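You operate a simulated robot arm through the tools that you are given. There is no shell and no other tool. Be economical: measure what you need, move in short steps, check, and stop when the job is done.

The job below is to be done with a simulated robot arm. You get a single attempt, and the scene is never put back.

## Task
Leak-test the manifold and tighten the barbs until it holds.
Fine: press the test button, tighten the barb that the screen names, test again; end on HOLDS.

The check looks at the end state, three seconds after you hand in, the way a careful person would. Anything else that was tipped, shoved, dropped, spilled or broken makes it a failure.

## Robot
A 7-joint arm with a two-finger gripper, on a carriage that runs on a rail from [9, -1442] to [-6, 938] (x, y) and turns from -2.025 to 3.787 rad about z. Base frame: it is fixed where the carriage stands at the start and does not move with it; the origin is on the floor, on the carriage's upright axis, x ahead of it, y to its left, z up. Lengths are in mm, angles in rad, forces in N, time in s.
Its first joint turns from -2.601 to 2.601 rad. Payload 2.45 kg.
Tool frame: the origin (TCP) lies between the finger pads and is the grasp point; the fingertips stand 26 mm ahead of it; z points along the fingers, y is the line along which they close. Largest opening 96 mm; the body of the gripper starts 69 mm behind the TCP.
Orientation is that of the tool frame in the base frame, as [roll, pitch, yaw] about the fixed x, y, z axes, in that order (R = Rz(yaw) Ry(pitch) Rx(roll)). With the fingers straight down and closing along the base's y, the tool's x points along the base's -x, its y along +y and its z along -z.

## Interface
- The arm moves only by the tool send_rows. Its argument "plan" is a list of rows, each a list of 7 numbers: the shift along the base's x, y, z in mm, then the turn, a rotation vector about the base's x, y, z in degrees, then the finger opening in mm, from 0 to 96. In form: [[dx, dy, dz, rx, ry, rz, fingers], ...]. A call has 1 to 20 rows; each row is the pose to reach, as a shift and turn from the pose commanded when the call began. Rows are played at 5 a second. More than 50 mm and 0.15 rad between two rows, or a gripper value outside its range, and nothing of the call is played. A pose out of reach is approached as far as the arm can. The call stops where the force on the tool passes 40 N (or 10 N more than at its start, if that is more) or the arm is blocked; 0.2 s more then pass. The fingers move at their own pace and stop on an object; they squeeze with about 30 N. The grip force told is the motor's: it shows also when the fingers shut on nothing. Time passes only in rows, and 0.2 s behind the last, so rows that repeat a pose let the fingers close. The reply holds the time, the measured pose of the TCP, the force on the tool along the base axes, the opening and the grip force, in the units named above and with some noise, with the torque about the TCP (base axes, N m) and any sound that the robot's microphone picked up.
- Cameras (640 x 400 px; columns grow to the right, rows downward): "scene" is now at [33.7, 216.3, 1621.1]; the picture's right is [0.51, -0.86, 0.00], its down [-0.43, -0.25, -0.87] and it looks along [0.75, 0.44, -0.50] (base axes); focal length 276 px, centre (320, 200). "wrist" rides on the gripper at [82, 3, -98] in the tool frame; the picture's right is [-0.04, 1.00, 0.00], its down [-0.73, -0.03, -0.68] and it looks along [-0.68, -0.03, 0.73] (tool axes); focal length 256 px, centre (320, 200). There is no depth. A picture from a camera that has moved, and an enlarged one, comes with that camera's place and axes in the base frame and with its lens.
- snapshot(camera): a new picture of that camera. No time passes.
- lift_body(by): slides the trunk up (or, below 0, down) by that many mm; the arm and the scene camera ride with it, the base frame stays. It gives what a move gives, with no picture.
- drive_base(legs): drives the robot by 1 to 6 legs, each [ahead, left, turn to the left] in mm, mm and rad, along the robot's own axes; the way and the turn of a leg run together, so that a leg with both is an arc; at most 1500 mm and 3.142 rad a leg. The arm and the cameras ride along, it lands a little off, and it stops where it bumps. It keeps to its track: a leg is cut to what the track allows. It gives what a move gives.
- turn_head(pan, tilt): turns the head with the scene camera to pan (to the left, within 2.705 rad either way) and tilt (down, from -0.506 to 1.204), counted from straight ahead of the robot. It gives what a move gives.
- close_up(camera, box): a new picture of the part [left, top, right, bottom] of that camera's present view, enlarged. No time passes.
- finish_job(): hands the job in; it is judged then, once.

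Go step by step. Nothing tells you exact positions but the pictures and the camera data: compare them with the known pose of the tool, close in by small moves and look again before you grip or let go. The budget is 120 turns and 98 pictures, counting those below and the enlarged ones. Unless the task says otherwise, let go and move clear before handing in, and close with one line.

The tools are called after "Request:" as name(argument=value, ...) on one line, values as JSON. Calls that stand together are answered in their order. send_rows: Moves the arm, as the interface text tells. Its arguments: {"type":"object","properties":{"plan":{"type":"array","items":{"type":"array","items":{"type":"number"}}}},"required":["plan"]} The other tools are called the same way: lift_body (by) slides the trunk up or down; drive_base (legs) drives the base; turn_head (pan, tilt) turns the head that bears the scene camera; snapshot (camera) takes a picture; close_up (camera, box) takes an enlarged picture of a part of a camera's view; finish_job () hands the job in.

At the start:

```text
time: 0.0
tcp_pos: [716.1, 566.6, 1242.3]
ee_rot: [-3.141, -0.001, 3.141]
ft_force: [-0.4, -0.2, 0.0]
moment: [-0.02, -0.01, 0.0]
grip_width: 96.0
gripper_force: 0.0
trunk travel left (down, up): [-600.0, 110.0]
robot x, y, heading: [-1.1, -0.4, -0.003]
head pan, tilt: [0.531, 0.522]
```

scene: 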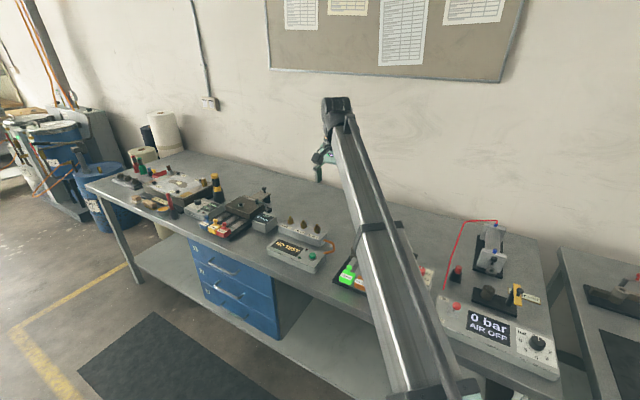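
wrist: 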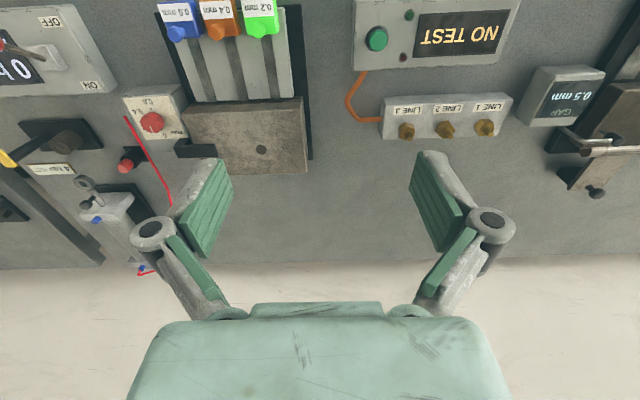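

The manifold (LINE 1–3) and its test box with the green button are left of the arm. I place the button at roughly (719, 649, 907) and will look closer.

Request:
close_up(camera="scene", box=[250, 200, 350, 280])

Request:
close_up(camera="wrist", box=[330, 0, 530, 150])

```text
5.00 times, centred on (300, 240) of scene
camera zoom: at [33.7, 216.3, 1621.1], right [0.51, -0.86, 0.0], down [-0.43, -0.25, -0.87], along [0.75, 0.44, -0.5], focal length 1379 px, centre (420, 0)
```

zoom: 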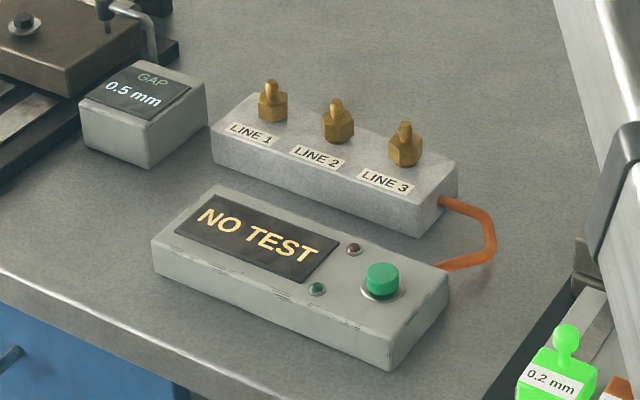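

```text
2.67 times, centred on (430, 75) of wrist
camera zoom: at [635.9, 570.2, 1340.3], right [0.04, 1.0, 0.0], down [0.73, -0.03, 0.68], along [0.68, -0.03, -0.73], focal length 683 px, centre (27, 533)
```

zoom: 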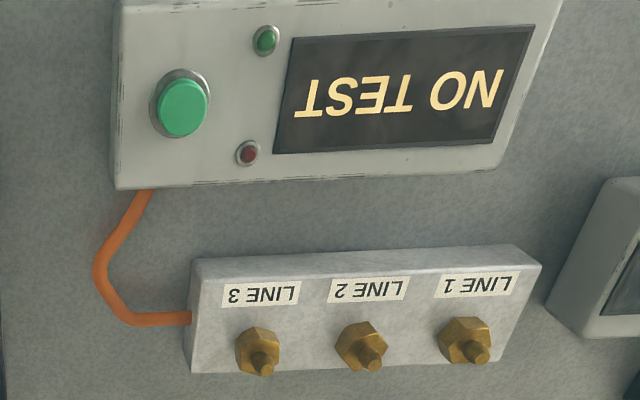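

The barbs are upright hex fittings about 71 mm apart: LINE 3 ≈ (871, 721), LINE 2 ≈ (871, 791), LINE 1 ≈ (871, 862), at z ≈ 905. They are too far for the arm from here, so I drive left along the rail.

Request:
drive_base(legs=[[0, 680, 0]])

```text
time: 3.8
tcp_pos: [713.7, 1248.5, 1242.6]
ee_rot: [3.14, 0.0, 3.138]
ft_force: [0.4, -0.2, -0.1]
moment: [0.02, -0.01, -0.02]
grip_width: 95.7
gripper_force: 0.1
trunk travel left (down, up): [-600.0, 110.0]
robot x, y, heading: [-5.6, 679.4, -0.001]
head pan, tilt: [0.531, 0.522]
```

Now the arm moves over the button at height, with fingers closing for the press.

Request:
send_rows(plan=[[0, -50, 0, 0, 0, 0, 40], [0, -100, 0, 0, 0, 0, 0], [0, -150, 0, 0, 0, 0, 0], [0, -200, 0, 0, 0, 0, 0], [0, -250, 0, 0, 0, 0, 0], [0, -300, 0, 0, 0, 0, 0], [0, -350, 0, 0, 0, 0, 0], [0, -400, 0, 0, 0, 0, 0], [0, -450, 0, 0, 0, 0, 0], [0, -500, 0, 0, 0, 0, 0], [0, -550, 0, 0, 0, 0, 0], [0, -599, 0, 0, 0, 0, 0], [0, -599, -40, 0, 0, 0, 0], [0, -599, -80, 0, 0, 0, 0], [0, -599, -120, 0, 0, 0, 0], [0, -599, -160, 0, 0, 0, 0], [0, -599, -160, 0, 0, 0, 0]])

Request:
turn_head(pan=0.1, tilt=0.7)

Request:
snapshot(camera="wrist")

Request:
snapshot(camera="scene")

```text
time: 7.4
tcp_pos: [713.3, 649.5, 1079.5]
ee_rot: [3.139, 0.0, 3.137]
ft_force: [0.0, -0.7, 0.3]
moment: [-0.02, -0.01, 0.0]
grip_width: 0.4
gripper_force: 28.5
out of reach, approached as far as the arm can: row 5, 6, 7, 8, 9, 10, 11, 12
trunk travel left (down, up): [-600.0, 110.0]
robot x, y, heading: [-5.5, 680.8, 0.001]
head pan, tilt: [0.531, 0.522]
```

```text
time: 8.3
tcp_pos: [712.7, 648.7, 1080.1]
ee_rot: [3.141, -0.001, 3.137]
ft_force: [0.5, -0.7, -0.4]
moment: [-0.01, -0.02, 0.0]
grip_width: 0.2
gripper_force: 29.0
trunk travel left (down, up): [-600.0, 110.0]
robot x, y, heading: [-6.3, 681.4, -0.004]
head pan, tilt: [0.099, 0.7]
```

```text
93 pictures are left
camera wrist: at [632.6, 653.0, 1178.7], right [0.04, 1.0, 0.0], down [0.73, -0.03, 0.68], along [0.68, -0.03, -0.73], focal length 256 px, centre (320, 200)
```

wrist: 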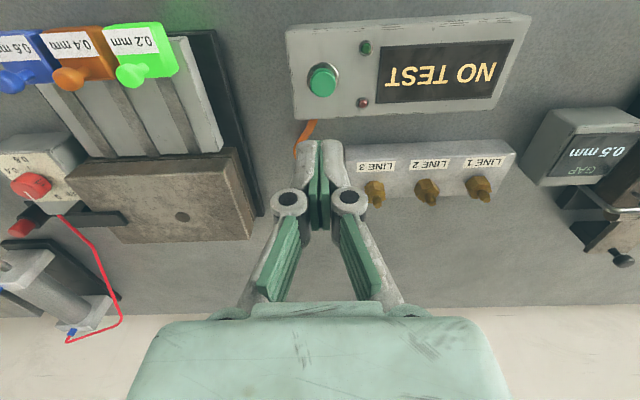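

```text
92 pictures are left
camera scene: at [36.4, 862.1, 1605.4], right [0.1, -1.0, 0.0], down [-0.64, -0.06, -0.77], along [0.76, 0.07, -0.64], focal length 276 px, centre (320, 200)
```

scene: 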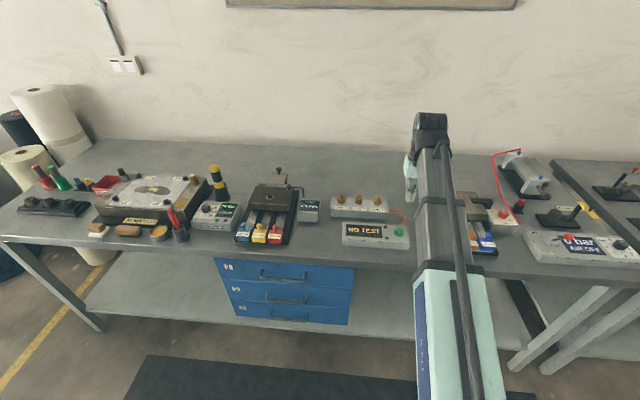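

The fresh view puts the button at (721, 651). I go down to just above it and check.

Request:
send_rows(plan=[[8, 1, -40, 0, 0, 0, 0], [8, 1, -80, 0, 0, 0, 0], [8, 1, -120, 0, 0, 0, 0], [8, 1, -120, 0, 0, 0, 0]])

Request:
snapshot(camera="wrist")

Request:
close_up(camera="scene", box=[320, 170, 420, 260])

```text
time: 9.3
tcp_pos: [723.2, 649.0, 960.7]
ee_rot: [3.141, 0.0, 3.139]
ft_force: [0.0, -0.6, -0.3]
moment: [0.02, 0.02, 0.03]
grip_width: 0.0
gripper_force: 28.4
trunk travel left (down, up): [-600.0, 110.0]
robot x, y, heading: [-4.2, 681.1, -0.002]
head pan, tilt: [0.099, 0.7]
```

```text
91 pictures are left
camera wrist: at [642.7, 652.8, 1058.8], right [0.04, 1.0, 0.0], down [0.73, -0.03, 0.68], along [0.68, -0.03, -0.73], focal length 256 px, centre (320, 200)
```

wrist: 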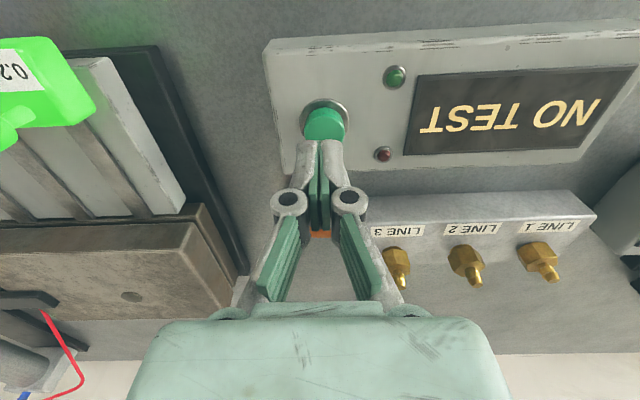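

```text
4.44 times, centred on (370, 215) of scene
camera zoom: at [36.5, 862.0, 1605.4], right [0.1, -1.0, 0.0], down [-0.64, -0.06, -0.76], along [0.76, 0.07, -0.64], focal length 1226 px, centre (98, 133)
```

zoom: 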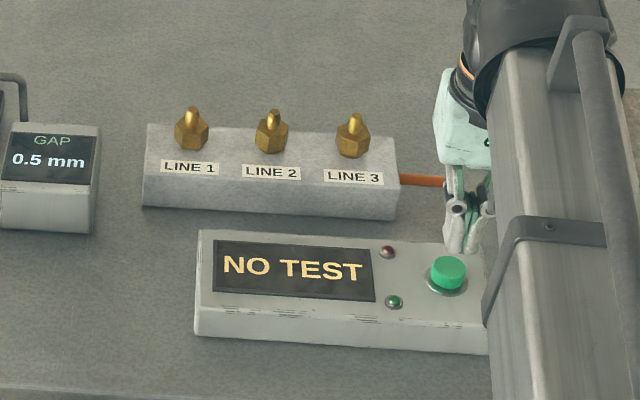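

The tip is about 28 mm above the button, which is a few mm toward −x. I press down slowly, then lift off.

Request:
send_rows(plan=[[-4, 2, -10, 0, 0, 0, 0], [-4, 2, -18, 0, 0, 0, 0], [-4, 2, -22, 0, 0, 0, 0], [-4, 2, -25, 0, 0, 0, 0], [-4, 2, -27, 0, 0, 0, 0], [-4, 2, -29, 0, 0, 0, 0], [-4, 2, -31, 0, 0, 0, 0]])

Request:
close_up(camera="scene", box=[320, 170, 420, 260])

```text
time: 10.9
tcp_pos: [715.8, 652.1, 930.9]
ee_rot: [-3.141, -0.001, 3.137]
ft_force: [0.0, 2.2, 3.2]
moment: [0.09, -0.03, 0.01]
grip_width: 5.9
gripper_force: 28.6
trunk travel left (down, up): [-600.0, 110.0]
robot x, y, heading: [-6.4, 683.4, -0.007]
head pan, tilt: [0.099, 0.7]
heard: click
```

```text
4.44 times, centred on (370, 215) of scene
camera zoom: at [36.0, 862.2, 1605.4], right [0.1, -1.0, 0.0], down [-0.64, -0.06, -0.77], along [0.76, 0.07, -0.64], focal length 1226 px, centre (98, 133)
```

zoom: 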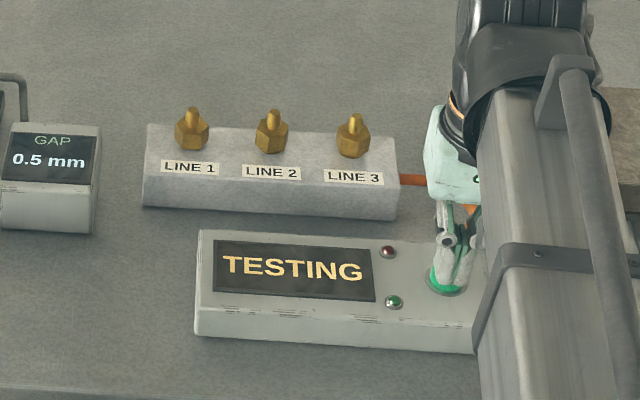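

It clicked and shows TESTING. I lift off and wait for the result.

Request:
send_rows(plan=[[0, 0, 20, 0, 0, 0, 0], [0, 0, 60, 0, 0, 0, 0], [0, 0, 90, 0, 0, 0, 0], [0, 0, 90, 0, 0, 0, 0], [0, 0, 90, 0, 0, 0, 0], [0, 0, 90, 0, 0, 0, 0], [0, 0, 90, 0, 0, 0, 0], [0, 0, 90, 0, 0, 0, 0], [0, 0, 90, 0, 0, 0, 0], [0, 0, 90, 0, 0, 0, 0], [0, 0, 90, 0, 0, 0, 0]])

Request:
close_up(camera="scene", box=[320, 170, 420, 260])

```text
time: 13.3
tcp_pos: [718.1, 650.6, 1022.4]
ee_rot: [-3.141, 0.0, 3.136]
ft_force: [-0.4, -0.4, 0.1]
moment: [-0.01, -0.04, -0.01]
grip_width: 0.0
gripper_force: 29.2
trunk travel left (down, up): [-600.0, 110.0]
robot x, y, heading: [-6.4, 684.3, -0.002]
head pan, tilt: [0.099, 0.7]
```

```text
4.44 times, centred on (370, 215) of scene
camera zoom: at [36.3, 862.0, 1605.4], right [0.1, -1.0, 0.0], down [-0.64, -0.06, -0.76], along [0.76, 0.07, -0.64], focal length 1226 px, centre (98, 133)
```

zoom: 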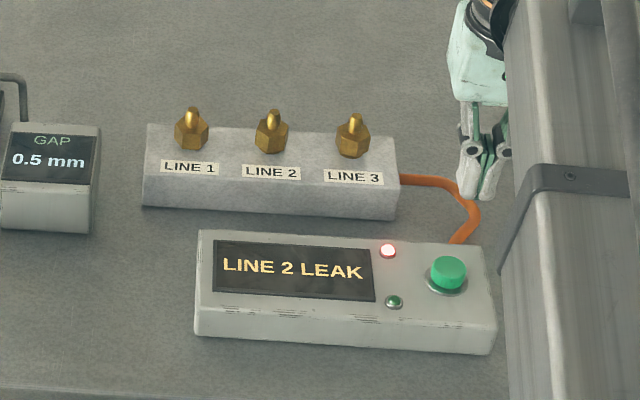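

LINE 2 leaks. I move above the LINE 2 barb at height and look.

Request:
send_rows(plan=[[0, 40, 0, 0, 0, 0, 0], [0, 80, 0, 0, 0, 0, 40], [0, 120, 0, 0, 0, 0, 40], [40, 142, 0, 0, 0, 0, 40], [80, 142, 0, 0, 0, 0, 40], [120, 142, 0, 0, 0, 0, 40], [155, 142, 0, 0, 0, 0, 40], [155, 142, 0, 0, 0, 0, 40]])

Request:
snapshot(camera="wrist")

Request:
close_up(camera="scene", box=[320, 160, 420, 250])

```text
time: 15.1
tcp_pos: [874.0, 792.2, 1019.9]
ee_rot: [3.141, 0.0, 3.138]
ft_force: [0.3, 0.0, -0.5]
moment: [-0.01, 0.01, -0.01]
grip_width: 40.0
gripper_force: 0.1
trunk travel left (down, up): [-600.0, 110.0]
robot x, y, heading: [-9.2, 685.4, -0.005]
head pan, tilt: [0.099, 0.7]
```

```text
87 pictures are left
camera wrist: at [794.7, 796.2, 1118.8], right [0.04, 1.0, 0.0], down [0.73, -0.03, 0.68], along [0.68, -0.03, -0.73], focal length 256 px, centre (320, 200)
```

wrist: 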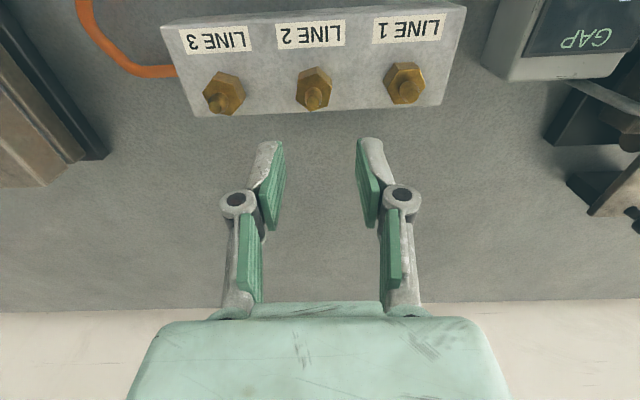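

```text
4.44 times, centred on (370, 205) of scene
camera zoom: at [36.7, 862.0, 1605.4], right [0.1, -1.0, 0.0], down [-0.64, -0.06, -0.76], along [0.76, 0.07, -0.64], focal length 1226 px, centre (98, 178)
```

zoom: 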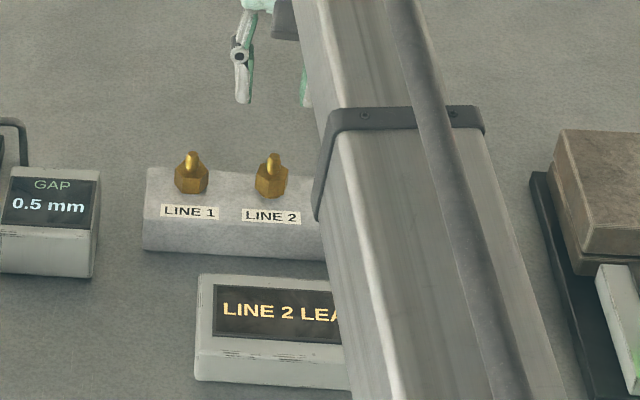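

LINE 2's barb is at about (868.5, 788). I check the hex's orientation up close.

Request:
close_up(camera="wrist", box=[260, 50, 370, 120])

```text
5.71 times, centred on (315, 85) of wrist
camera zoom: at [794.7, 796.2, 1118.8], right [0.04, 1.0, 0.0], down [0.73, -0.03, 0.68], along [0.68, -0.03, -0.73], focal length 1463 px, centre (349, 857)
```

zoom: 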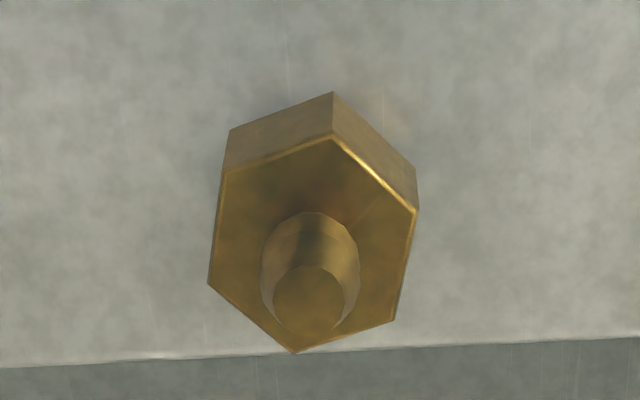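

The hex is about 27 mm across flats, centre ≈ (870.5, 787.5), with flats turned about −13° from the gripper. I align with it and go part way down.

Request:
send_rows(plan=[[-2, -3, 0, 0, 0, -6, 46], [-3, -5, 0, 0, 0, -13, 46], [-3, -5, -40, 0, 0, -13, 46], [-3, -5, -70, 0, 0, -13, 46], [-3, -5, -70, 0, 0, -13, 46]])

Request:
snapshot(camera="wrist")

Request:
close_up(camera="scene", box=[320, 160, 420, 250])

```text
time: 16.3
tcp_pos: [869.1, 788.1, 950.5]
ee_rot: [3.141, 0.0, 2.911]
ft_force: [0.8, -0.4, 0.1]
moment: [0.01, 0.02, 0.0]
grip_width: 45.9
gripper_force: 0.0
trunk travel left (down, up): [-600.0, 110.0]
robot x, y, heading: [-2.4, 684.5, -0.002]
head pan, tilt: [0.099, 0.7]
```

```text
84 pictures are left
camera wrist: at [792.2, 809.9, 1048.8], right [0.27, 0.96, 0.0], down [0.71, -0.2, 0.68], along [0.65, -0.18, -0.73], focal length 256 px, centre (320, 200)
```

wrist: 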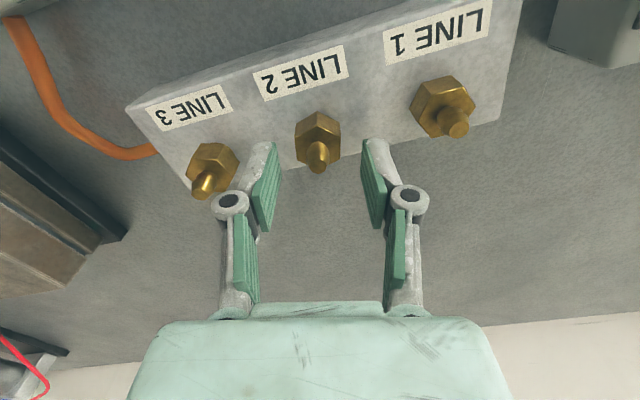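

```text
4.44 times, centred on (370, 205) of scene
camera zoom: at [36.5, 862.0, 1605.4], right [0.1, -1.0, 0.0], down [-0.64, -0.06, -0.76], along [0.76, 0.07, -0.64], focal length 1226 px, centre (98, 178)
```

zoom: 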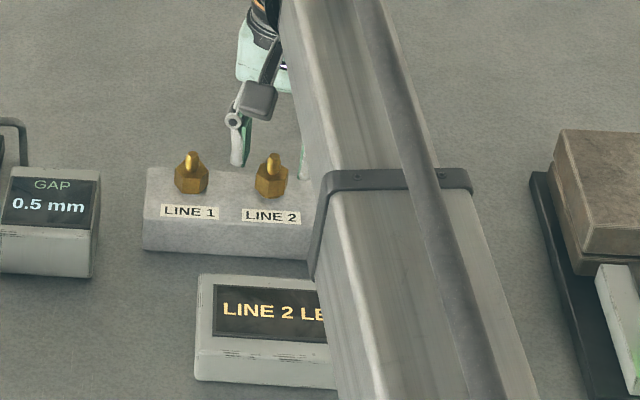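

Alignment looks good. One close-up to refine centre and height before descending.

Request:
close_up(camera="wrist", box=[240, 90, 400, 190])

```text
4.00 times, centred on (320, 140) of wrist
camera zoom: at [792.2, 809.9, 1048.8], right [0.27, 0.96, 0.0], down [0.71, -0.2, 0.68], along [0.65, -0.18, -0.73], focal length 1024 px, centre (320, 440)
```

zoom: 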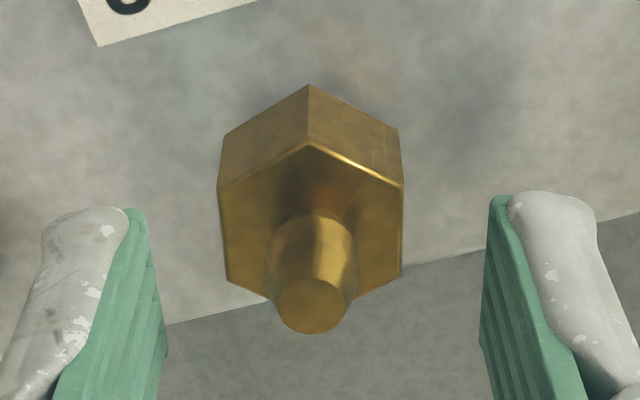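

The hex spans roughly z 893–913 and the flats are parallel to the pads. I go down around it and close.

Request:
send_rows(plan=[[2, -1, -10, 0, 0, 0, 46], [2, -1, -17, 0, 0, 0, 46], [2, -1, -22, 0, 0, 0, 46], [2, -1, -22, 0, 0, 0, 30], [2, -1, -22, 0, 0, 0, 10], [2, -1, -22, 0, 0, 0, 10]])

Request:
snapshot(camera="wrist")

```text
time: 17.7
tcp_pos: [871.3, 785.1, 928.7]
ee_rot: [3.141, 0.0, 2.911]
ft_force: [-0.9, -2.8, 1.5]
moment: [-0.11, -0.11, 0.02]
grip_width: 24.2
gripper_force: 44.9
trunk travel left (down, up): [-600.0, 110.0]
robot x, y, heading: [-6.3, 681.1, -0.001]
head pan, tilt: [0.099, 0.7]
```

```text
81 pictures are left
camera wrist: at [794.8, 808.4, 1026.9], right [0.27, 0.96, 0.0], down [0.71, -0.2, 0.68], along [0.65, -0.18, -0.73], focal length 256 px, centre (320, 200)
```

wrist: 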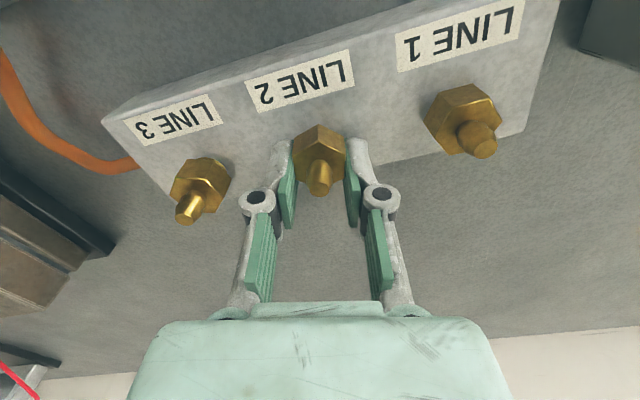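

Request:
close_up(camera="wrist", box=[240, 110, 400, 210])

Request:
close_up(camera="scene", box=[320, 160, 400, 220])

```text
4.00 times, centred on (320, 160) of wrist
camera zoom: at [794.8, 808.4, 1026.9], right [0.27, 0.96, 0.0], down [0.71, -0.2, 0.68], along [0.65, -0.18, -0.73], focal length 1024 px, centre (320, 360)
```

zoom: 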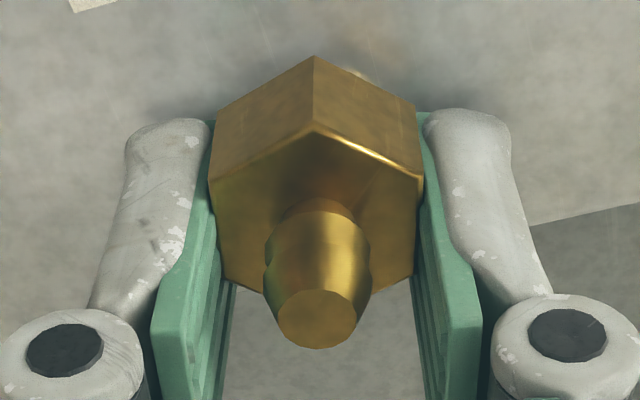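

```text
6.67 times, centred on (360, 190) of scene
camera zoom: at [36.2, 861.6, 1605.4], right [0.1, -1.0, 0.0], down [-0.64, -0.06, -0.77], along [0.76, 0.07, -0.64], focal length 1839 px, centre (53, 267)
```

zoom: 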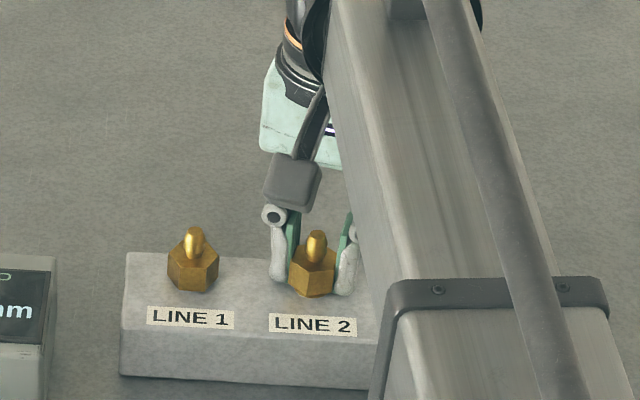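

The grip is 24 mm wide, and the hex sits about 5 mm toward −x from the TCP. I open, re-centre at about (866.7, 786.2), 2 mm higher, and re-grip.

Request:
send_rows(plan=[[0, 0, 2, 0, 0, 0, 44], [0, 0, 2, 0, 0, 0, 44], [-4.4, -0.9, 2, 0, 0, 0, 44], [-4.4, -0.9, 2, 0, 0, 0, 30], [-4.4, -0.9, 2, 0, 0, 0, 10], [-4.4, -0.9, 2, 0, 0, 0, 10]])

Request:
close_up(camera="wrist", box=[240, 110, 400, 210])

```text
time: 19.1
tcp_pos: [866.8, 788.8, 931.6]
ee_rot: [-3.141, 0.0, 2.911]
ft_force: [1.2, 4.5, 1.2]
moment: [0.13, -0.02, -0.01]
grip_width: 24.3
gripper_force: 44.7
trunk travel left (down, up): [-600.0, 110.0]
robot x, y, heading: [-5.3, 686.0, -0.005]
head pan, tilt: [0.099, 0.7]
```

```text
4.00 times, centred on (320, 160) of wrist
camera zoom: at [790.2, 809.2, 1029.4], right [0.27, 0.96, 0.0], down [0.71, -0.2, 0.68], along [0.65, -0.18, -0.73], focal length 1024 px, centre (320, 360)
```

zoom: 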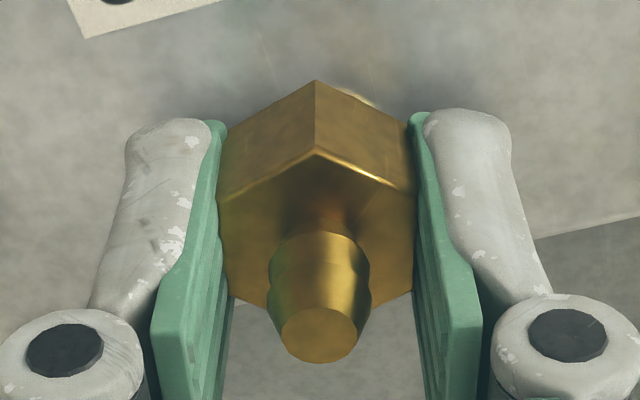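

Now it is centred in the pads. I turn clockwise (−z) in small steps, watching the torque.

Request:
send_rows(plan=[[0, 1, 0, 0, 0, -5, 10], [0, 1, 0, 0, 0, -10, 10], [0, 1, 0, 0, 0, -15, 10], [0, 1, 0, 0, 0, -20, 10], [0, 1, 0, 0, 0, -25, 10], [0, 1, 0, 0, 0, -30, 10]])

Request:
snapshot(camera="wrist")

```text
time: 20.5
tcp_pos: [866.6, 787.5, 930.4]
ee_rot: [-3.14, 0.001, 2.385]
ft_force: [0.6, -3.7, -0.1]
moment: [-0.19, -0.15, 0.04]
grip_width: 24.2
gripper_force: 44.9
trunk travel left (down, up): [-600.0, 110.0]
robot x, y, heading: [-5.2, 684.3, -0.003]
head pan, tilt: [0.099, 0.7]
```

```text
77 pictures are left
camera wrist: at [811.4, 845.0, 1028.9], right [0.72, 0.7, 0.0], down [0.51, -0.52, 0.68], along [0.47, -0.49, -0.73], focal length 256 px, centre (320, 200)
```

wrist: 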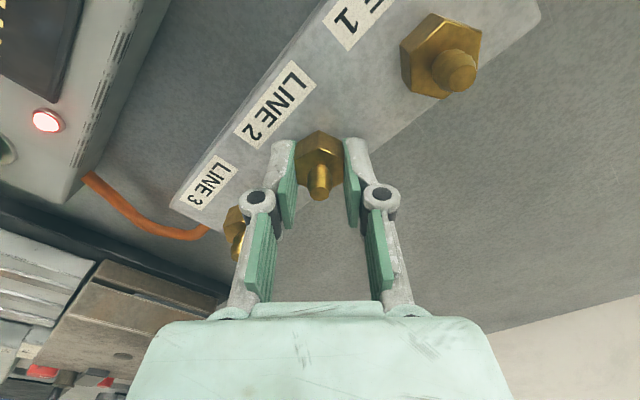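

The barb turned 30° with little torque. I continue tightening.

Request:
send_rows(plan=[[0, 0, 0, 0, 0, -5, 10], [0, 0, 0, 0, 0, -10, 10], [0, 0, 0, 0, 0, -15, 10], [0, 0, 0, 0, 0, -20, 10], [0, 0, 0, 0, 0, -25, 10], [0, 0, 0, 0, 0, -30, 10], [0, 0, 0, 0, 0, -35, 10], [0, 0, 0, 0, 0, -40, 10]])

Request:
snapshot(camera="wrist")

```text
time: 22.3
tcp_pos: [865.3, 785.4, 930.3]
ee_rot: [-3.136, 0.0, 1.686]
ft_force: [-20.1, -19.1, -15.4]
moment: [0.12, 0.33, 0.09]
grip_width: 24.4
gripper_force: 45.6
trunk travel left (down, up): [-600.0, 110.0]
robot x, y, heading: [-4.2, 683.5, -0.006]
head pan, tilt: [0.099, 0.7]
```

```text
76 pictures are left
camera wrist: at [861.3, 867.2, 1028.7], right [1.0, 0.08, 0.0], down [0.06, -0.73, 0.68], along [0.05, -0.68, -0.73], focal length 256 px, centre (320, 200)
```

wrist: 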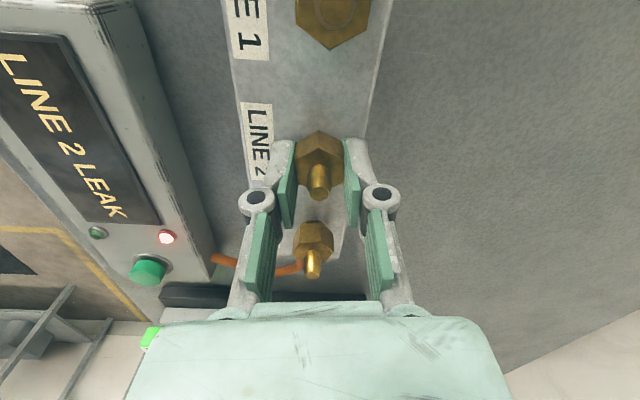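

Side force built up (about 30 N) after roughly 70° of turn. I release, which lets the arm relax, and see how the hex stands.

Request:
send_rows(plan=[[0, 0, 0, 0, 0, 0, 30], [0, 0, 0, 0, 0, 0, 44], [0, 0, 0, 0, 0, 0, 44]])

Request:
close_up(camera="wrist", box=[220, 90, 420, 220])

```text
time: 23.1
tcp_pos: [866.7, 789.2, 930.4]
ee_rot: [3.141, -0.001, 1.689]
ft_force: [1.0, -0.2, 0.1]
moment: [-0.01, -0.02, 0.0]
grip_width: 43.9
gripper_force: 0.1
trunk travel left (down, up): [-600.0, 110.0]
robot x, y, heading: [-4.3, 682.6, -0.007]
head pan, tilt: [0.099, 0.7]
```

```text
3.08 times, centred on (320, 155) of wrist
camera zoom: at [862.6, 870.1, 1029.2], right [1.0, 0.08, 0.0], down [0.06, -0.73, 0.68], along [0.05, -0.68, -0.73], focal length 788 px, centre (320, 338)
```

zoom: 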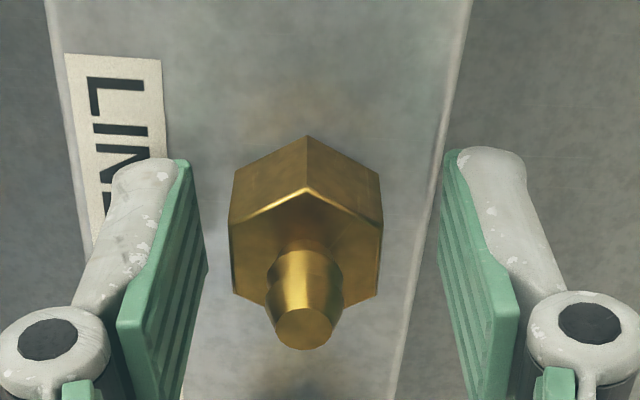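

Forces are gone. The hex axis is about 2 mm toward −x of my grip centre (≈ (864.3, 788)). I go up, rotate back and re-test to see whether LINE 2 is done.

Request:
send_rows(plan=[[0, 0, 30, 0, 0, 0, 44], [0, 0, 70, 0, 0, 0, 44], [-20, -20, 80, 0, 0, 8, 20], [-40, -40, 80, 0, 0, 16, 0], [-60, -60, 80, 0, 0, 24, 0], [-80, -80, 80, 0, 0, 32, 0], [-100, -100, 80, 0, 0, 40, 0], [-120, -120, 80, 0, 0, 48, 0], [-140, -135, 80, 0, 0, 56, 0], [-149, -138, 80, 0, 0, 64, 0], [-149, -138, 80, 0, 0, 72, 0], [-149, -138, 60, 0, 0, 80, 0], [-149, -138, 30, 0, 0, 83, 0], [-149, -138, 20, 0, 0, 83, 0], [-149, -138, 20, 0, 0, 83, 0]])

Request:
snapshot(camera="wrist")

```text
time: 26.3
tcp_pos: [719.7, 649.5, 951.9]
ee_rot: [-3.141, -0.001, 3.137]
ft_force: [0.3, 0.2, -0.2]
moment: [0.01, 0.0, 0.01]
grip_width: 0.0
gripper_force: 29.0
trunk travel left (down, up): [-600.0, 110.0]
robot x, y, heading: [-2.3, 683.9, -0.004]
head pan, tilt: [0.099, 0.7]
```

```text
74 pictures are left
camera wrist: at [637.8, 652.5, 1048.8], right [0.04, 1.0, 0.0], down [0.73, -0.03, 0.68], along [0.68, -0.03, -0.73], focal length 256 px, centre (320, 200)
```

wrist: 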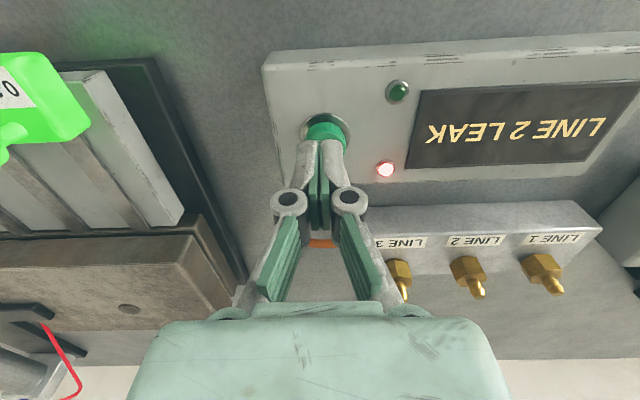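

I'm above the button again; press, lift, wait for the result.

Request:
send_rows(plan=[[-4, 2, -8, 0, 0, 0, 0], [-4, 2, -12, 0, 0, 0, 0], [-4, 2, -15, 0, 0, 0, 0], [-4, 2, -18, 0, 0, 0, 0], [-4, 2, -20, 0, 0, 0, 0], [-4, 2, -20, 0, 0, 0, 0], [-4, 2, 0, 0, 0, 0, 0], [-4, 2, 40, 0, 0, 0, 0], [-4, 2, 75, 0, 0, 0, 0], [-4, 2, 75, 0, 0, 0, 0], [-4, 2, 75, 0, 0, 0, 0], [-4, 2, 75, 0, 0, 0, 0], [-4, 2, 75, 0, 0, 0, 0], [-4, 2, 75, 0, 0, 0, 0], [-4, 2, 75, 0, 0, 0, 0], [-4, 2, 75, 0, 0, 0, 0], [-4, 2, 75, 0, 0, 0, 0]])

Request:
snapshot(camera="wrist")

```text
time: 29.9
tcp_pos: [713.4, 652.8, 1023.5]
ee_rot: [-3.141, 0.0, 3.138]
ft_force: [0.4, -0.2, -0.7]
moment: [0.01, -0.02, -0.01]
grip_width: 0.3
gripper_force: 28.3
trunk travel left (down, up): [-600.0, 110.0]
robot x, y, heading: [-4.6, 678.9, 0.001]
head pan, tilt: [0.099, 0.7]
heard: click
```

```text
73 pictures are left
camera wrist: at [633.3, 655.4, 1122.6], right [0.04, 1.0, 0.0], down [0.73, -0.03, 0.68], along [0.68, -0.03, -0.73], focal length 256 px, centre (320, 200)
```

wrist: 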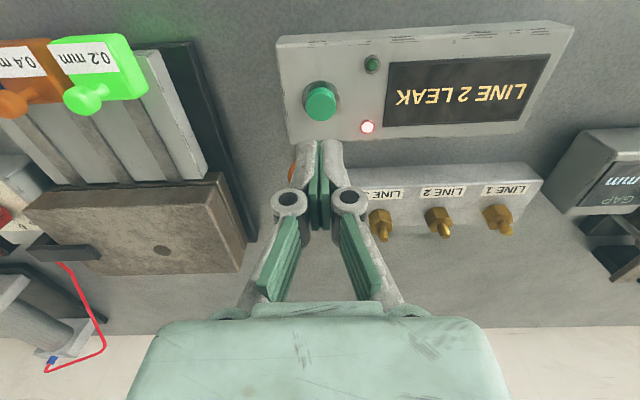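

LINE 2 still leaks; it needs more turning. I regrip from a +37° start so that I get up to 120° of turn.

Request:
send_rows(plan=[[25, 25, 0, 0, 0, 8, 20], [50, 50, 0, 0, 0, 16, 46], [75, 75, 0, 0, 0, 24, 46], [100, 100, 0, 0, 0, 32, 46], [125, 125, 0, 0, 0, 37, 46], [150.3, 135.8, 0, 0, 0, 37, 46], [150.3, 135.8, -40, 0, 0, 37, 46], [150.3, 135.8, -66, 0, 0, 37, 46], [150.3, 135.8, -66, 0, 0, 37, 46]])

Request:
snapshot(camera="wrist")

Request:
close_up(camera="wrist", box=[220, 90, 420, 220])

```text
time: 31.9
tcp_pos: [864.1, 788.8, 960.1]
ee_rot: [-3.141, 0.0, -2.5]
ft_force: [-0.3, 0.1, 0.6]
moment: [0.0, 0.01, 0.02]
grip_width: 45.8
gripper_force: 0.0
trunk travel left (down, up): [-600.0, 110.0]
robot x, y, heading: [-5.1, 680.8, -0.004]
head pan, tilt: [0.099, 0.7]
```

```text
72 pictures are left
camera wrist: at [798.3, 742.0, 1058.9], right [-0.57, 0.82, 0.0], down [0.6, 0.42, 0.68], along [0.56, 0.38, -0.73], focal length 256 px, centre (320, 200)
```

wrist: 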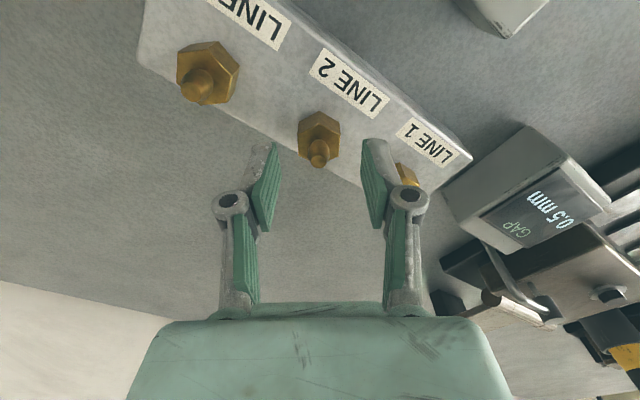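

```text
3.08 times, centred on (320, 155) of wrist
camera zoom: at [798.3, 742.0, 1058.9], right [-0.57, 0.82, 0.0], down [0.6, 0.42, 0.68], along [0.56, 0.38, -0.73], focal length 788 px, centre (320, 338)
```

zoom: 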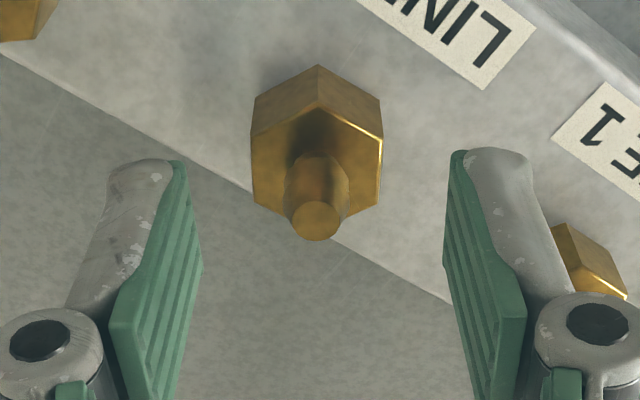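

Aligned and centred. Descend, grip, and turn clockwise.

Request:
send_rows(plan=[[0, 0, -12, 0, 0, 0, 46], [0, 0, -22, 0, 0, 0, 46], [0, 0, -30, 0, 0, 0, 46], [0, 0, -30, 0, 0, 0, 30], [0, 0, -30, 0, 0, 0, 10], [0, 0, -30, 0, 0, 0, 10]])

Request:
close_up(camera="wrist", box=[240, 110, 400, 210])

```text
time: 33.3
tcp_pos: [865.3, 788.7, 930.0]
ee_rot: [-3.142, -0.001, -2.499]
ft_force: [0.1, 1.1, 1.0]
moment: [0.04, -0.08, 0.0]
grip_width: 24.5
gripper_force: 45.2
trunk travel left (down, up): [-600.0, 110.0]
robot x, y, heading: [-2.4, 680.6, 0.0]
head pan, tilt: [0.099, 0.7]
```

```text
4.00 times, centred on (320, 160) of wrist
camera zoom: at [799.5, 742.0, 1027.9], right [-0.57, 0.82, 0.0], down [0.6, 0.42, 0.68], along [0.56, 0.38, -0.73], focal length 1024 px, centre (320, 360)
```

zoom: 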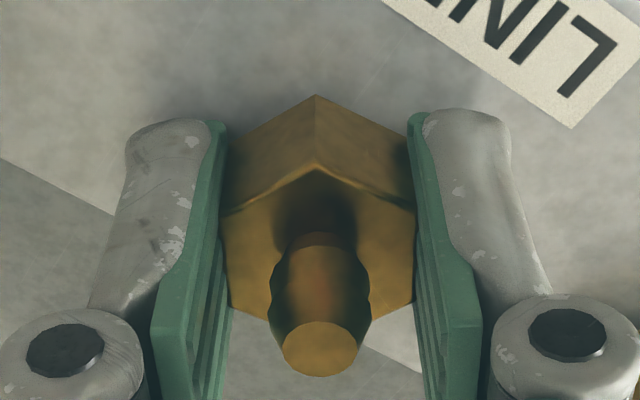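

Force is near zero and the grip is centred. I turn clockwise 60° in steps and read the forces.

Request:
send_rows(plan=[[0, 0, 0, 0, 0, -6, 10], [0, 0, 0, 0, 0, -12, 10], [0, 0, 0, 0, 0, -18, 10], [0, 0, 0, 0, 0, -24, 10], [0, 0, 0, 0, 0, -30, 10], [0, 0, 0, 0, 0, -36, 10], [0, 0, 0, 0, 0, -42, 10], [0, 0, 0, 0, 0, -48, 10], [0, 0, 0, 0, 0, -54, 10], [0, 0, 0, 0, 0, -60, 10]])

```text
time: 35.5
tcp_pos: [866.5, 787.7, 928.6]
ee_rot: [-3.141, 0.0, 2.734]
ft_force: [5.3, 3.1, -4.5]
moment: [-0.05, -0.37, 0.02]
grip_width: 24.2
gripper_force: 44.3
trunk travel left (down, up): [-600.0, 110.0]
robot x, y, heading: [-6.4, 681.7, -0.005]
head pan, tilt: [0.099, 0.7]
```

Request:
send_rows(plan=[[0, 0, -0.3, 0, 0, -6, 10], [0, 0, -0.3, 0, 0, -12, 10], [0, 0, -0.5, 0, 0, -18, 10], [0, 0, -0.5, 0, 0, -24, 10], [0, 0, -0.7, 0, 0, -30, 10], [0, 0, -0.7, 0, 0, -36, 10], [0, 0, -1, 0, 0, -42, 10], [0, 0, -1, 0, 0, -48, 10], [0, 0, -1, 0, 0, -54, 10], [0, 0, -1, 0, 0, -58, 10]])

Request:
snapshot(camera="wrist")

```text
time: 37.7
tcp_pos: [864.6, 787.0, 929.0]
ee_rot: [3.141, -0.002, 1.721]
ft_force: [5.9, 3.5, 2.5]
moment: [0.06, -0.16, 0.04]
grip_width: 25.9
gripper_force: 44.9
trunk travel left (down, up): [-600.0, 110.0]
robot x, y, heading: [-5.7, 685.9, -0.005]
head pan, tilt: [0.099, 0.7]
```

```text
69 pictures are left
camera wrist: at [857.6, 868.7, 1027.1], right [0.99, 0.11, 0.0], down [0.08, -0.73, 0.68], along [0.07, -0.68, -0.73], focal length 256 px, centre (320, 200)
```

wrist: 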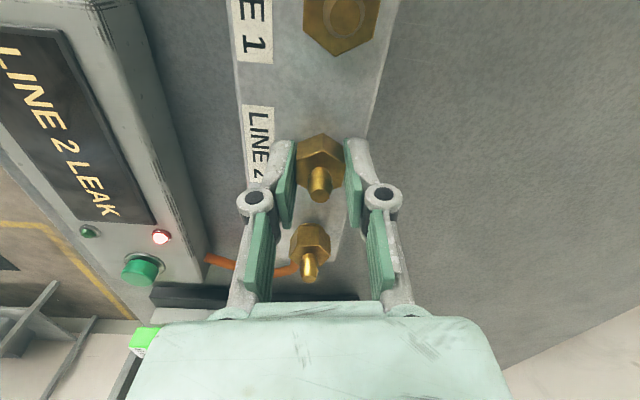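

The opening widened to 25.9, so the hex stopped turning and the pads rode up: likely tight. I look close.

Request:
close_up(camera="wrist", box=[240, 110, 400, 210])

```text
4.00 times, centred on (320, 160) of wrist
camera zoom: at [857.6, 868.7, 1027.1], right [0.99, 0.11, 0.0], down [0.08, -0.73, 0.68], along [0.07, -0.68, -0.73], focal length 1024 px, centre (320, 360)
```

zoom: 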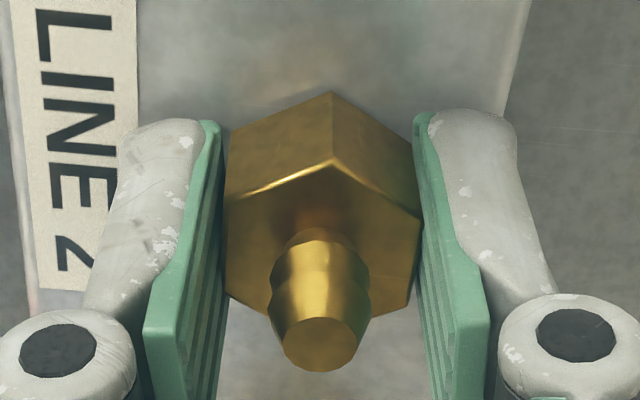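

The hex lags the pads by some 8°: it's on its stop. I release, go back and test.

Request:
send_rows(plan=[[0, 0, 0, 0, 0, 0, 44], [0, 0, 0, 0, 0, 0, 44], [0, 0, 35, 0, 0, 0, 44], [0, 0, 75, 0, 0, 0, 44], [-25, -25, 82, 0, 0, 8, 20], [-50, -50, 82, 0, 0, 16, 0], [-75, -75, 82, 0, 0, 24, 0], [-100, -100, 82, 0, 0, 32, 0], [-125, -125, 82, 0, 0, 40, 0], [-150.3, -135.8, 82, 0, 0, 48, 0], [-150.3, -135.8, 82, 0, 0, 56, 0], [-150.3, -135.8, 82, 0, 0, 64, 0], [-150.3, -135.8, 70, 0, 0, 72, 0], [-150.3, -135.8, 40, 0, 0, 80, 0], [-150.3, -135.8, 22, 0, 0, 81, 0], [-150.3, -135.8, 22, 0, 0, 81, 0]])

Request:
snapshot(camera="wrist")

```text
time: 41.1
tcp_pos: [715.1, 650.2, 951.9]
ee_rot: [3.141, 0.0, 3.141]
ft_force: [-0.6, 0.3, 0.3]
moment: [0.01, -0.03, -0.02]
grip_width: 0.0
gripper_force: 28.8
trunk travel left (down, up): [-600.0, 110.0]
robot x, y, heading: [-4.3, 685.7, -0.004]
head pan, tilt: [0.099, 0.7]
```

```text
67 pictures are left
camera wrist: at [634.3, 654.2, 1049.9], right [0.04, 1.0, 0.0], down [0.73, -0.03, 0.68], along [0.68, -0.03, -0.73], focal length 256 px, centre (320, 200)
```

wrist: 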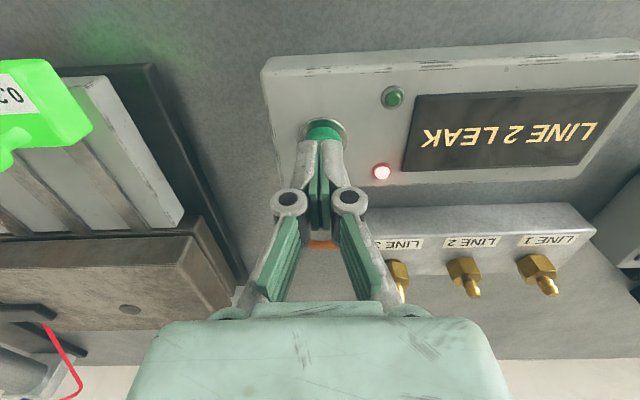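

Request:
send_rows(plan=[[0, 0, -8, 0, 0, 0, 0], [0, 0, -12, 0, 0, 0, 0], [0, 0, -15, 0, 0, 0, 0], [0, 0, -18, 0, 0, 0, 0], [0, 0, -20.5, 0, 0, 0, 0], [0, 0, -20.5, 0, 0, 0, 0], [0, 0, 0, 0, 0, 0, 0], [0, 0, 40, 0, 0, 0, 0], [0, 0, 75, 0, 0, 0, 0], [0, 0, 75, 0, 0, 0, 0], [0, 0, 75, 0, 0, 0, 0], [0, 0, 75, 0, 0, 0, 0], [0, 0, 75, 0, 0, 0, 0], [0, 0, 75, 0, 0, 0, 0], [0, 0, 75, 0, 0, 0, 0], [0, 0, 75, 0, 0, 0, 0], [0, 0, 75, 0, 0, 0, 0]])

Request:
snapshot(camera="wrist")

```text
time: 44.7
tcp_pos: [712.9, 651.1, 1025.8]
ee_rot: [-3.141, -0.001, 3.139]
ft_force: [-0.6, 0.3, 1.0]
moment: [-0.03, -0.01, 0.0]
grip_width: 0.0
gripper_force: 28.3
trunk travel left (down, up): [-600.0, 110.0]
robot x, y, heading: [-6.0, 686.6, -0.006]
head pan, tilt: [0.099, 0.7]
heard: click
```

```text
66 pictures are left
camera wrist: at [633.7, 654.4, 1124.2], right [0.04, 1.0, 0.0], down [0.73, -0.03, 0.68], along [0.68, -0.03, -0.73], focal length 256 px, centre (320, 200)
```

wrist: 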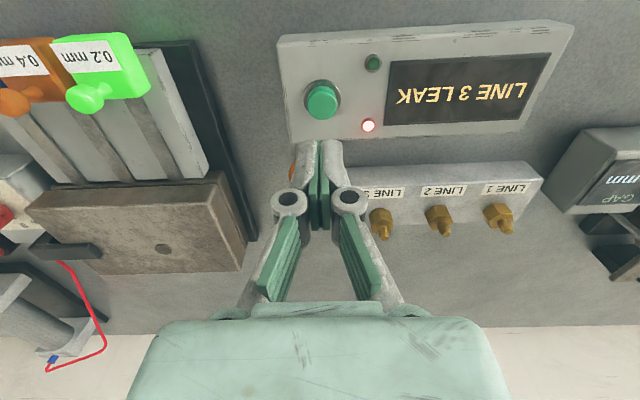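

LINE 2 is fixed; now LINE 3 leaks. Its barb should be at about (865, 718.5), so I go above it and look.

Request:
send_rows(plan=[[30, 20, 0, 0, 0, 0, 20], [70, 40, 0, 0, 0, 0, 46], [110, 60, 0, 0, 0, 0, 46], [150, 66, 0, 0, 0, 0, 46], [150, 66, -30, 0, 0, 0, 46], [150, 66, -60, 0, 0, 0, 46], [150, 66, -60, 0, 0, 0, 46]])

Request:
close_up(camera="wrist", box=[220, 80, 420, 210])

```text
time: 46.3
tcp_pos: [864.0, 715.6, 963.0]
ee_rot: [-3.14, 0.0, 3.139]
ft_force: [-0.5, -0.9, -0.2]
moment: [0.0, 0.01, -0.02]
grip_width: 46.2
gripper_force: 0.0
trunk travel left (down, up): [-600.0, 110.0]
robot x, y, heading: [-3.2, 681.9, -0.006]
head pan, tilt: [0.099, 0.7]
```

```text
3.08 times, centred on (320, 145) of wrist
camera zoom: at [784.9, 719.4, 1062.3], right [0.04, 1.0, 0.0], down [0.73, -0.03, 0.68], along [0.68, -0.03, -0.73], focal length 788 px, centre (320, 369)
```

zoom: 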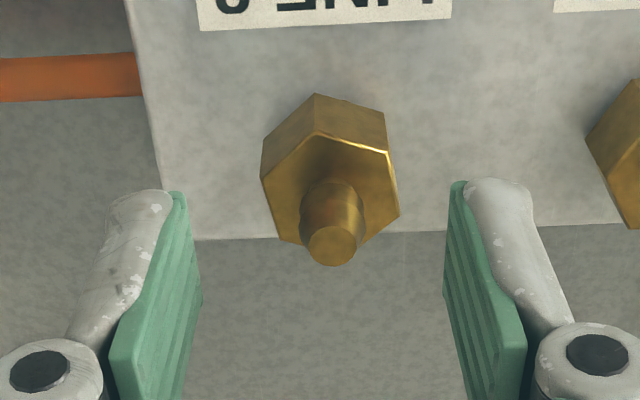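

LINE 3's hex is aligned to +9.4° (equally +69.4°) and sits about 2.7 mm further +y. I start from +69° for a long turn.

Request:
send_rows(plan=[[0, 2.7, 0, 0, 0, 8, 46], [0, 2.7, 0, 0, 0, 16, 46], [0, 2.7, 0, 0, 0, 24, 46], [0, 2.7, 0, 0, 0, 32, 46], [0, 2.7, 0, 0, 0, 40, 46], [0, 2.7, 0, 0, 0, 48, 46], [0, 2.7, 0, 0, 0, 56, 46], [0, 2.7, 0, 0, 0, 64, 46], [0, 2.7, 0, 0, 0, 69.4, 46], [0, 2.7, 0, 0, 0, 69.4, 46]])

Request:
close_up(camera="wrist", box=[220, 80, 420, 210])

```text
time: 48.5
tcp_pos: [864.2, 719.6, 965.7]
ee_rot: [3.14, -0.001, -1.933]
ft_force: [0.2, 0.4, 0.4]
moment: [0.01, -0.05, -0.02]
grip_width: 45.7
gripper_force: 0.0
trunk travel left (down, up): [-600.0, 110.0]
robot x, y, heading: [-5.7, 682.2, -0.001]
head pan, tilt: [0.099, 0.7]
```

```text
3.08 times, centred on (320, 145) of wrist
camera zoom: at [834.0, 645.0, 1064.4], right [-0.92, 0.39, 0.0], down [0.29, 0.68, 0.68], along [0.27, 0.62, -0.73], focal length 788 px, centre (320, 369)
```

zoom: 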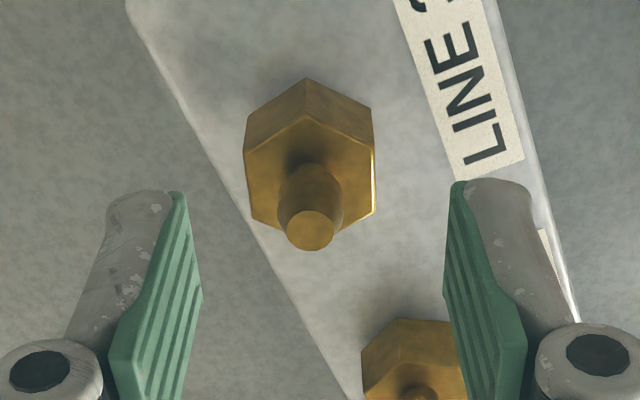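

The orientation is right. I descend with open fingers (plenty of slack) after a small correction, and look again before closing.

Request:
send_rows(plan=[[0, -1.5, -12, 0, 0, 0, 46], [0, -1.5, -24, 0, 0, 0, 46], [0, -1.5, -34, 0, 0, 0, 46], [0, -1.5, -34, 0, 0, 0, 46]])

Request:
close_up(camera="wrist", box=[240, 110, 400, 210])

```text
time: 49.5
tcp_pos: [864.0, 719.6, 931.8]
ee_rot: [3.141, 0.0, -1.934]
ft_force: [0.7, 0.2, 0.2]
moment: [0.0, -0.02, -0.03]
grip_width: 45.7
gripper_force: 0.1
trunk travel left (down, up): [-600.0, 110.0]
robot x, y, heading: [-6.6, 683.7, 0.002]
head pan, tilt: [0.099, 0.7]
```

```text
4.00 times, centred on (320, 160) of wrist
camera zoom: at [833.9, 643.9, 1030.4], right [-0.92, 0.39, 0.0], down [0.29, 0.68, 0.68], along [0.27, 0.62, -0.73], focal length 1024 px, centre (320, 360)
```

zoom: 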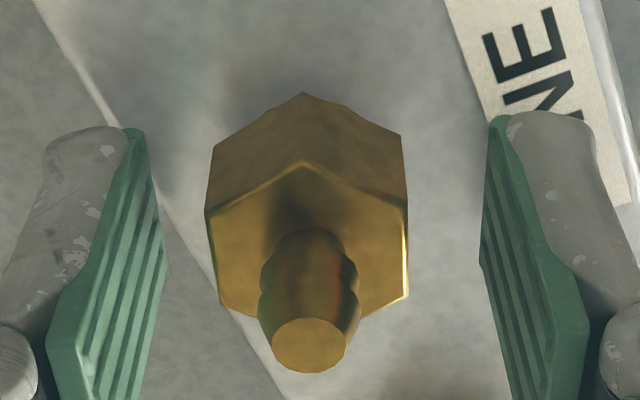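

The along-pad position matches the good LINE 2 grip; the lateral offset is about 1.6 mm. I correct and close.

Request:
send_rows(plan=[[1.6, -0.7, 0, 0, 0, 0, 46], [1.6, -0.7, 0, 0, 0, 0, 30], [1.6, -0.7, 0, 0, 0, 0, 10], [1.6, -0.7, 0, 0, 0, 0, 10]])

Request:
close_up(camera="wrist", box=[240, 110, 400, 210])

```text
time: 50.5
tcp_pos: [865.6, 718.0, 931.5]
ee_rot: [-3.141, -0.001, -1.934]
ft_force: [0.5, 0.2, 1.6]
moment: [0.12, -0.05, -0.01]
grip_width: 24.4
gripper_force: 44.8
trunk travel left (down, up): [-600.0, 110.0]
robot x, y, heading: [-1.7, 682.8, -0.006]
head pan, tilt: [0.099, 0.7]
```

```text
4.00 times, centred on (320, 160) of wrist
camera zoom: at [835.2, 643.5, 1030.3], right [-0.92, 0.39, 0.0], down [0.29, 0.68, 0.68], along [0.27, 0.62, -0.73], focal length 1024 px, centre (320, 360)
```

zoom: 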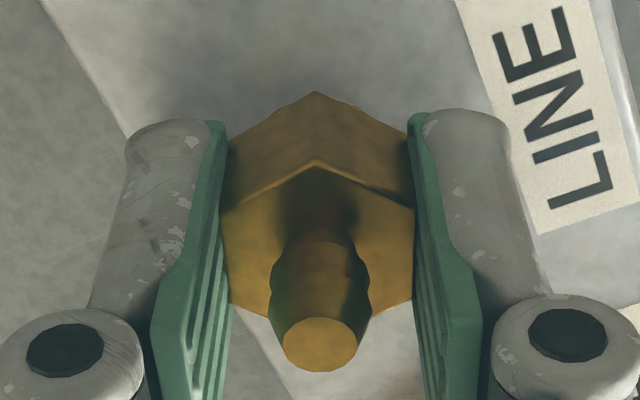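

Good, force-free grip. I turn clockwise 75° and read.

Request:
send_rows(plan=[[0, 0, 0, 0, 0, -6, 10], [0, 0, 0, 0, 0, -12, 10], [0, 0, 0, 0, 0, -18, 10], [0, 0, 0, 0, 0, -24, 10], [0, 0, 0, 0, 0, -30, 10], [0, 0, 0, 0, 0, -36, 10], [0, 0, 0, 0, 0, -42, 10], [0, 0, 0, 0, 0, -48, 10], [0, 0, 0, 0, 0, -54, 10], [0, 0, 0, 0, 0, -60, 10], [0, 0, 0, 0, 0, -66, 10], [0, 0, 0, 0, 0, -72, 10], [0, 0, 0, 0, 0, -78, 10]])

```text
time: 53.3
tcp_pos: [866.0, 718.4, 930.2]
ee_rot: [-3.141, -0.002, 2.986]
ft_force: [-2.3, 1.2, -12.1]
moment: [0.05, 0.07, 0.03]
grip_width: 24.2
gripper_force: 45.4
trunk travel left (down, up): [-600.0, 110.0]
robot x, y, heading: [-5.5, 683.5, -0.005]
head pan, tilt: [0.099, 0.7]
```

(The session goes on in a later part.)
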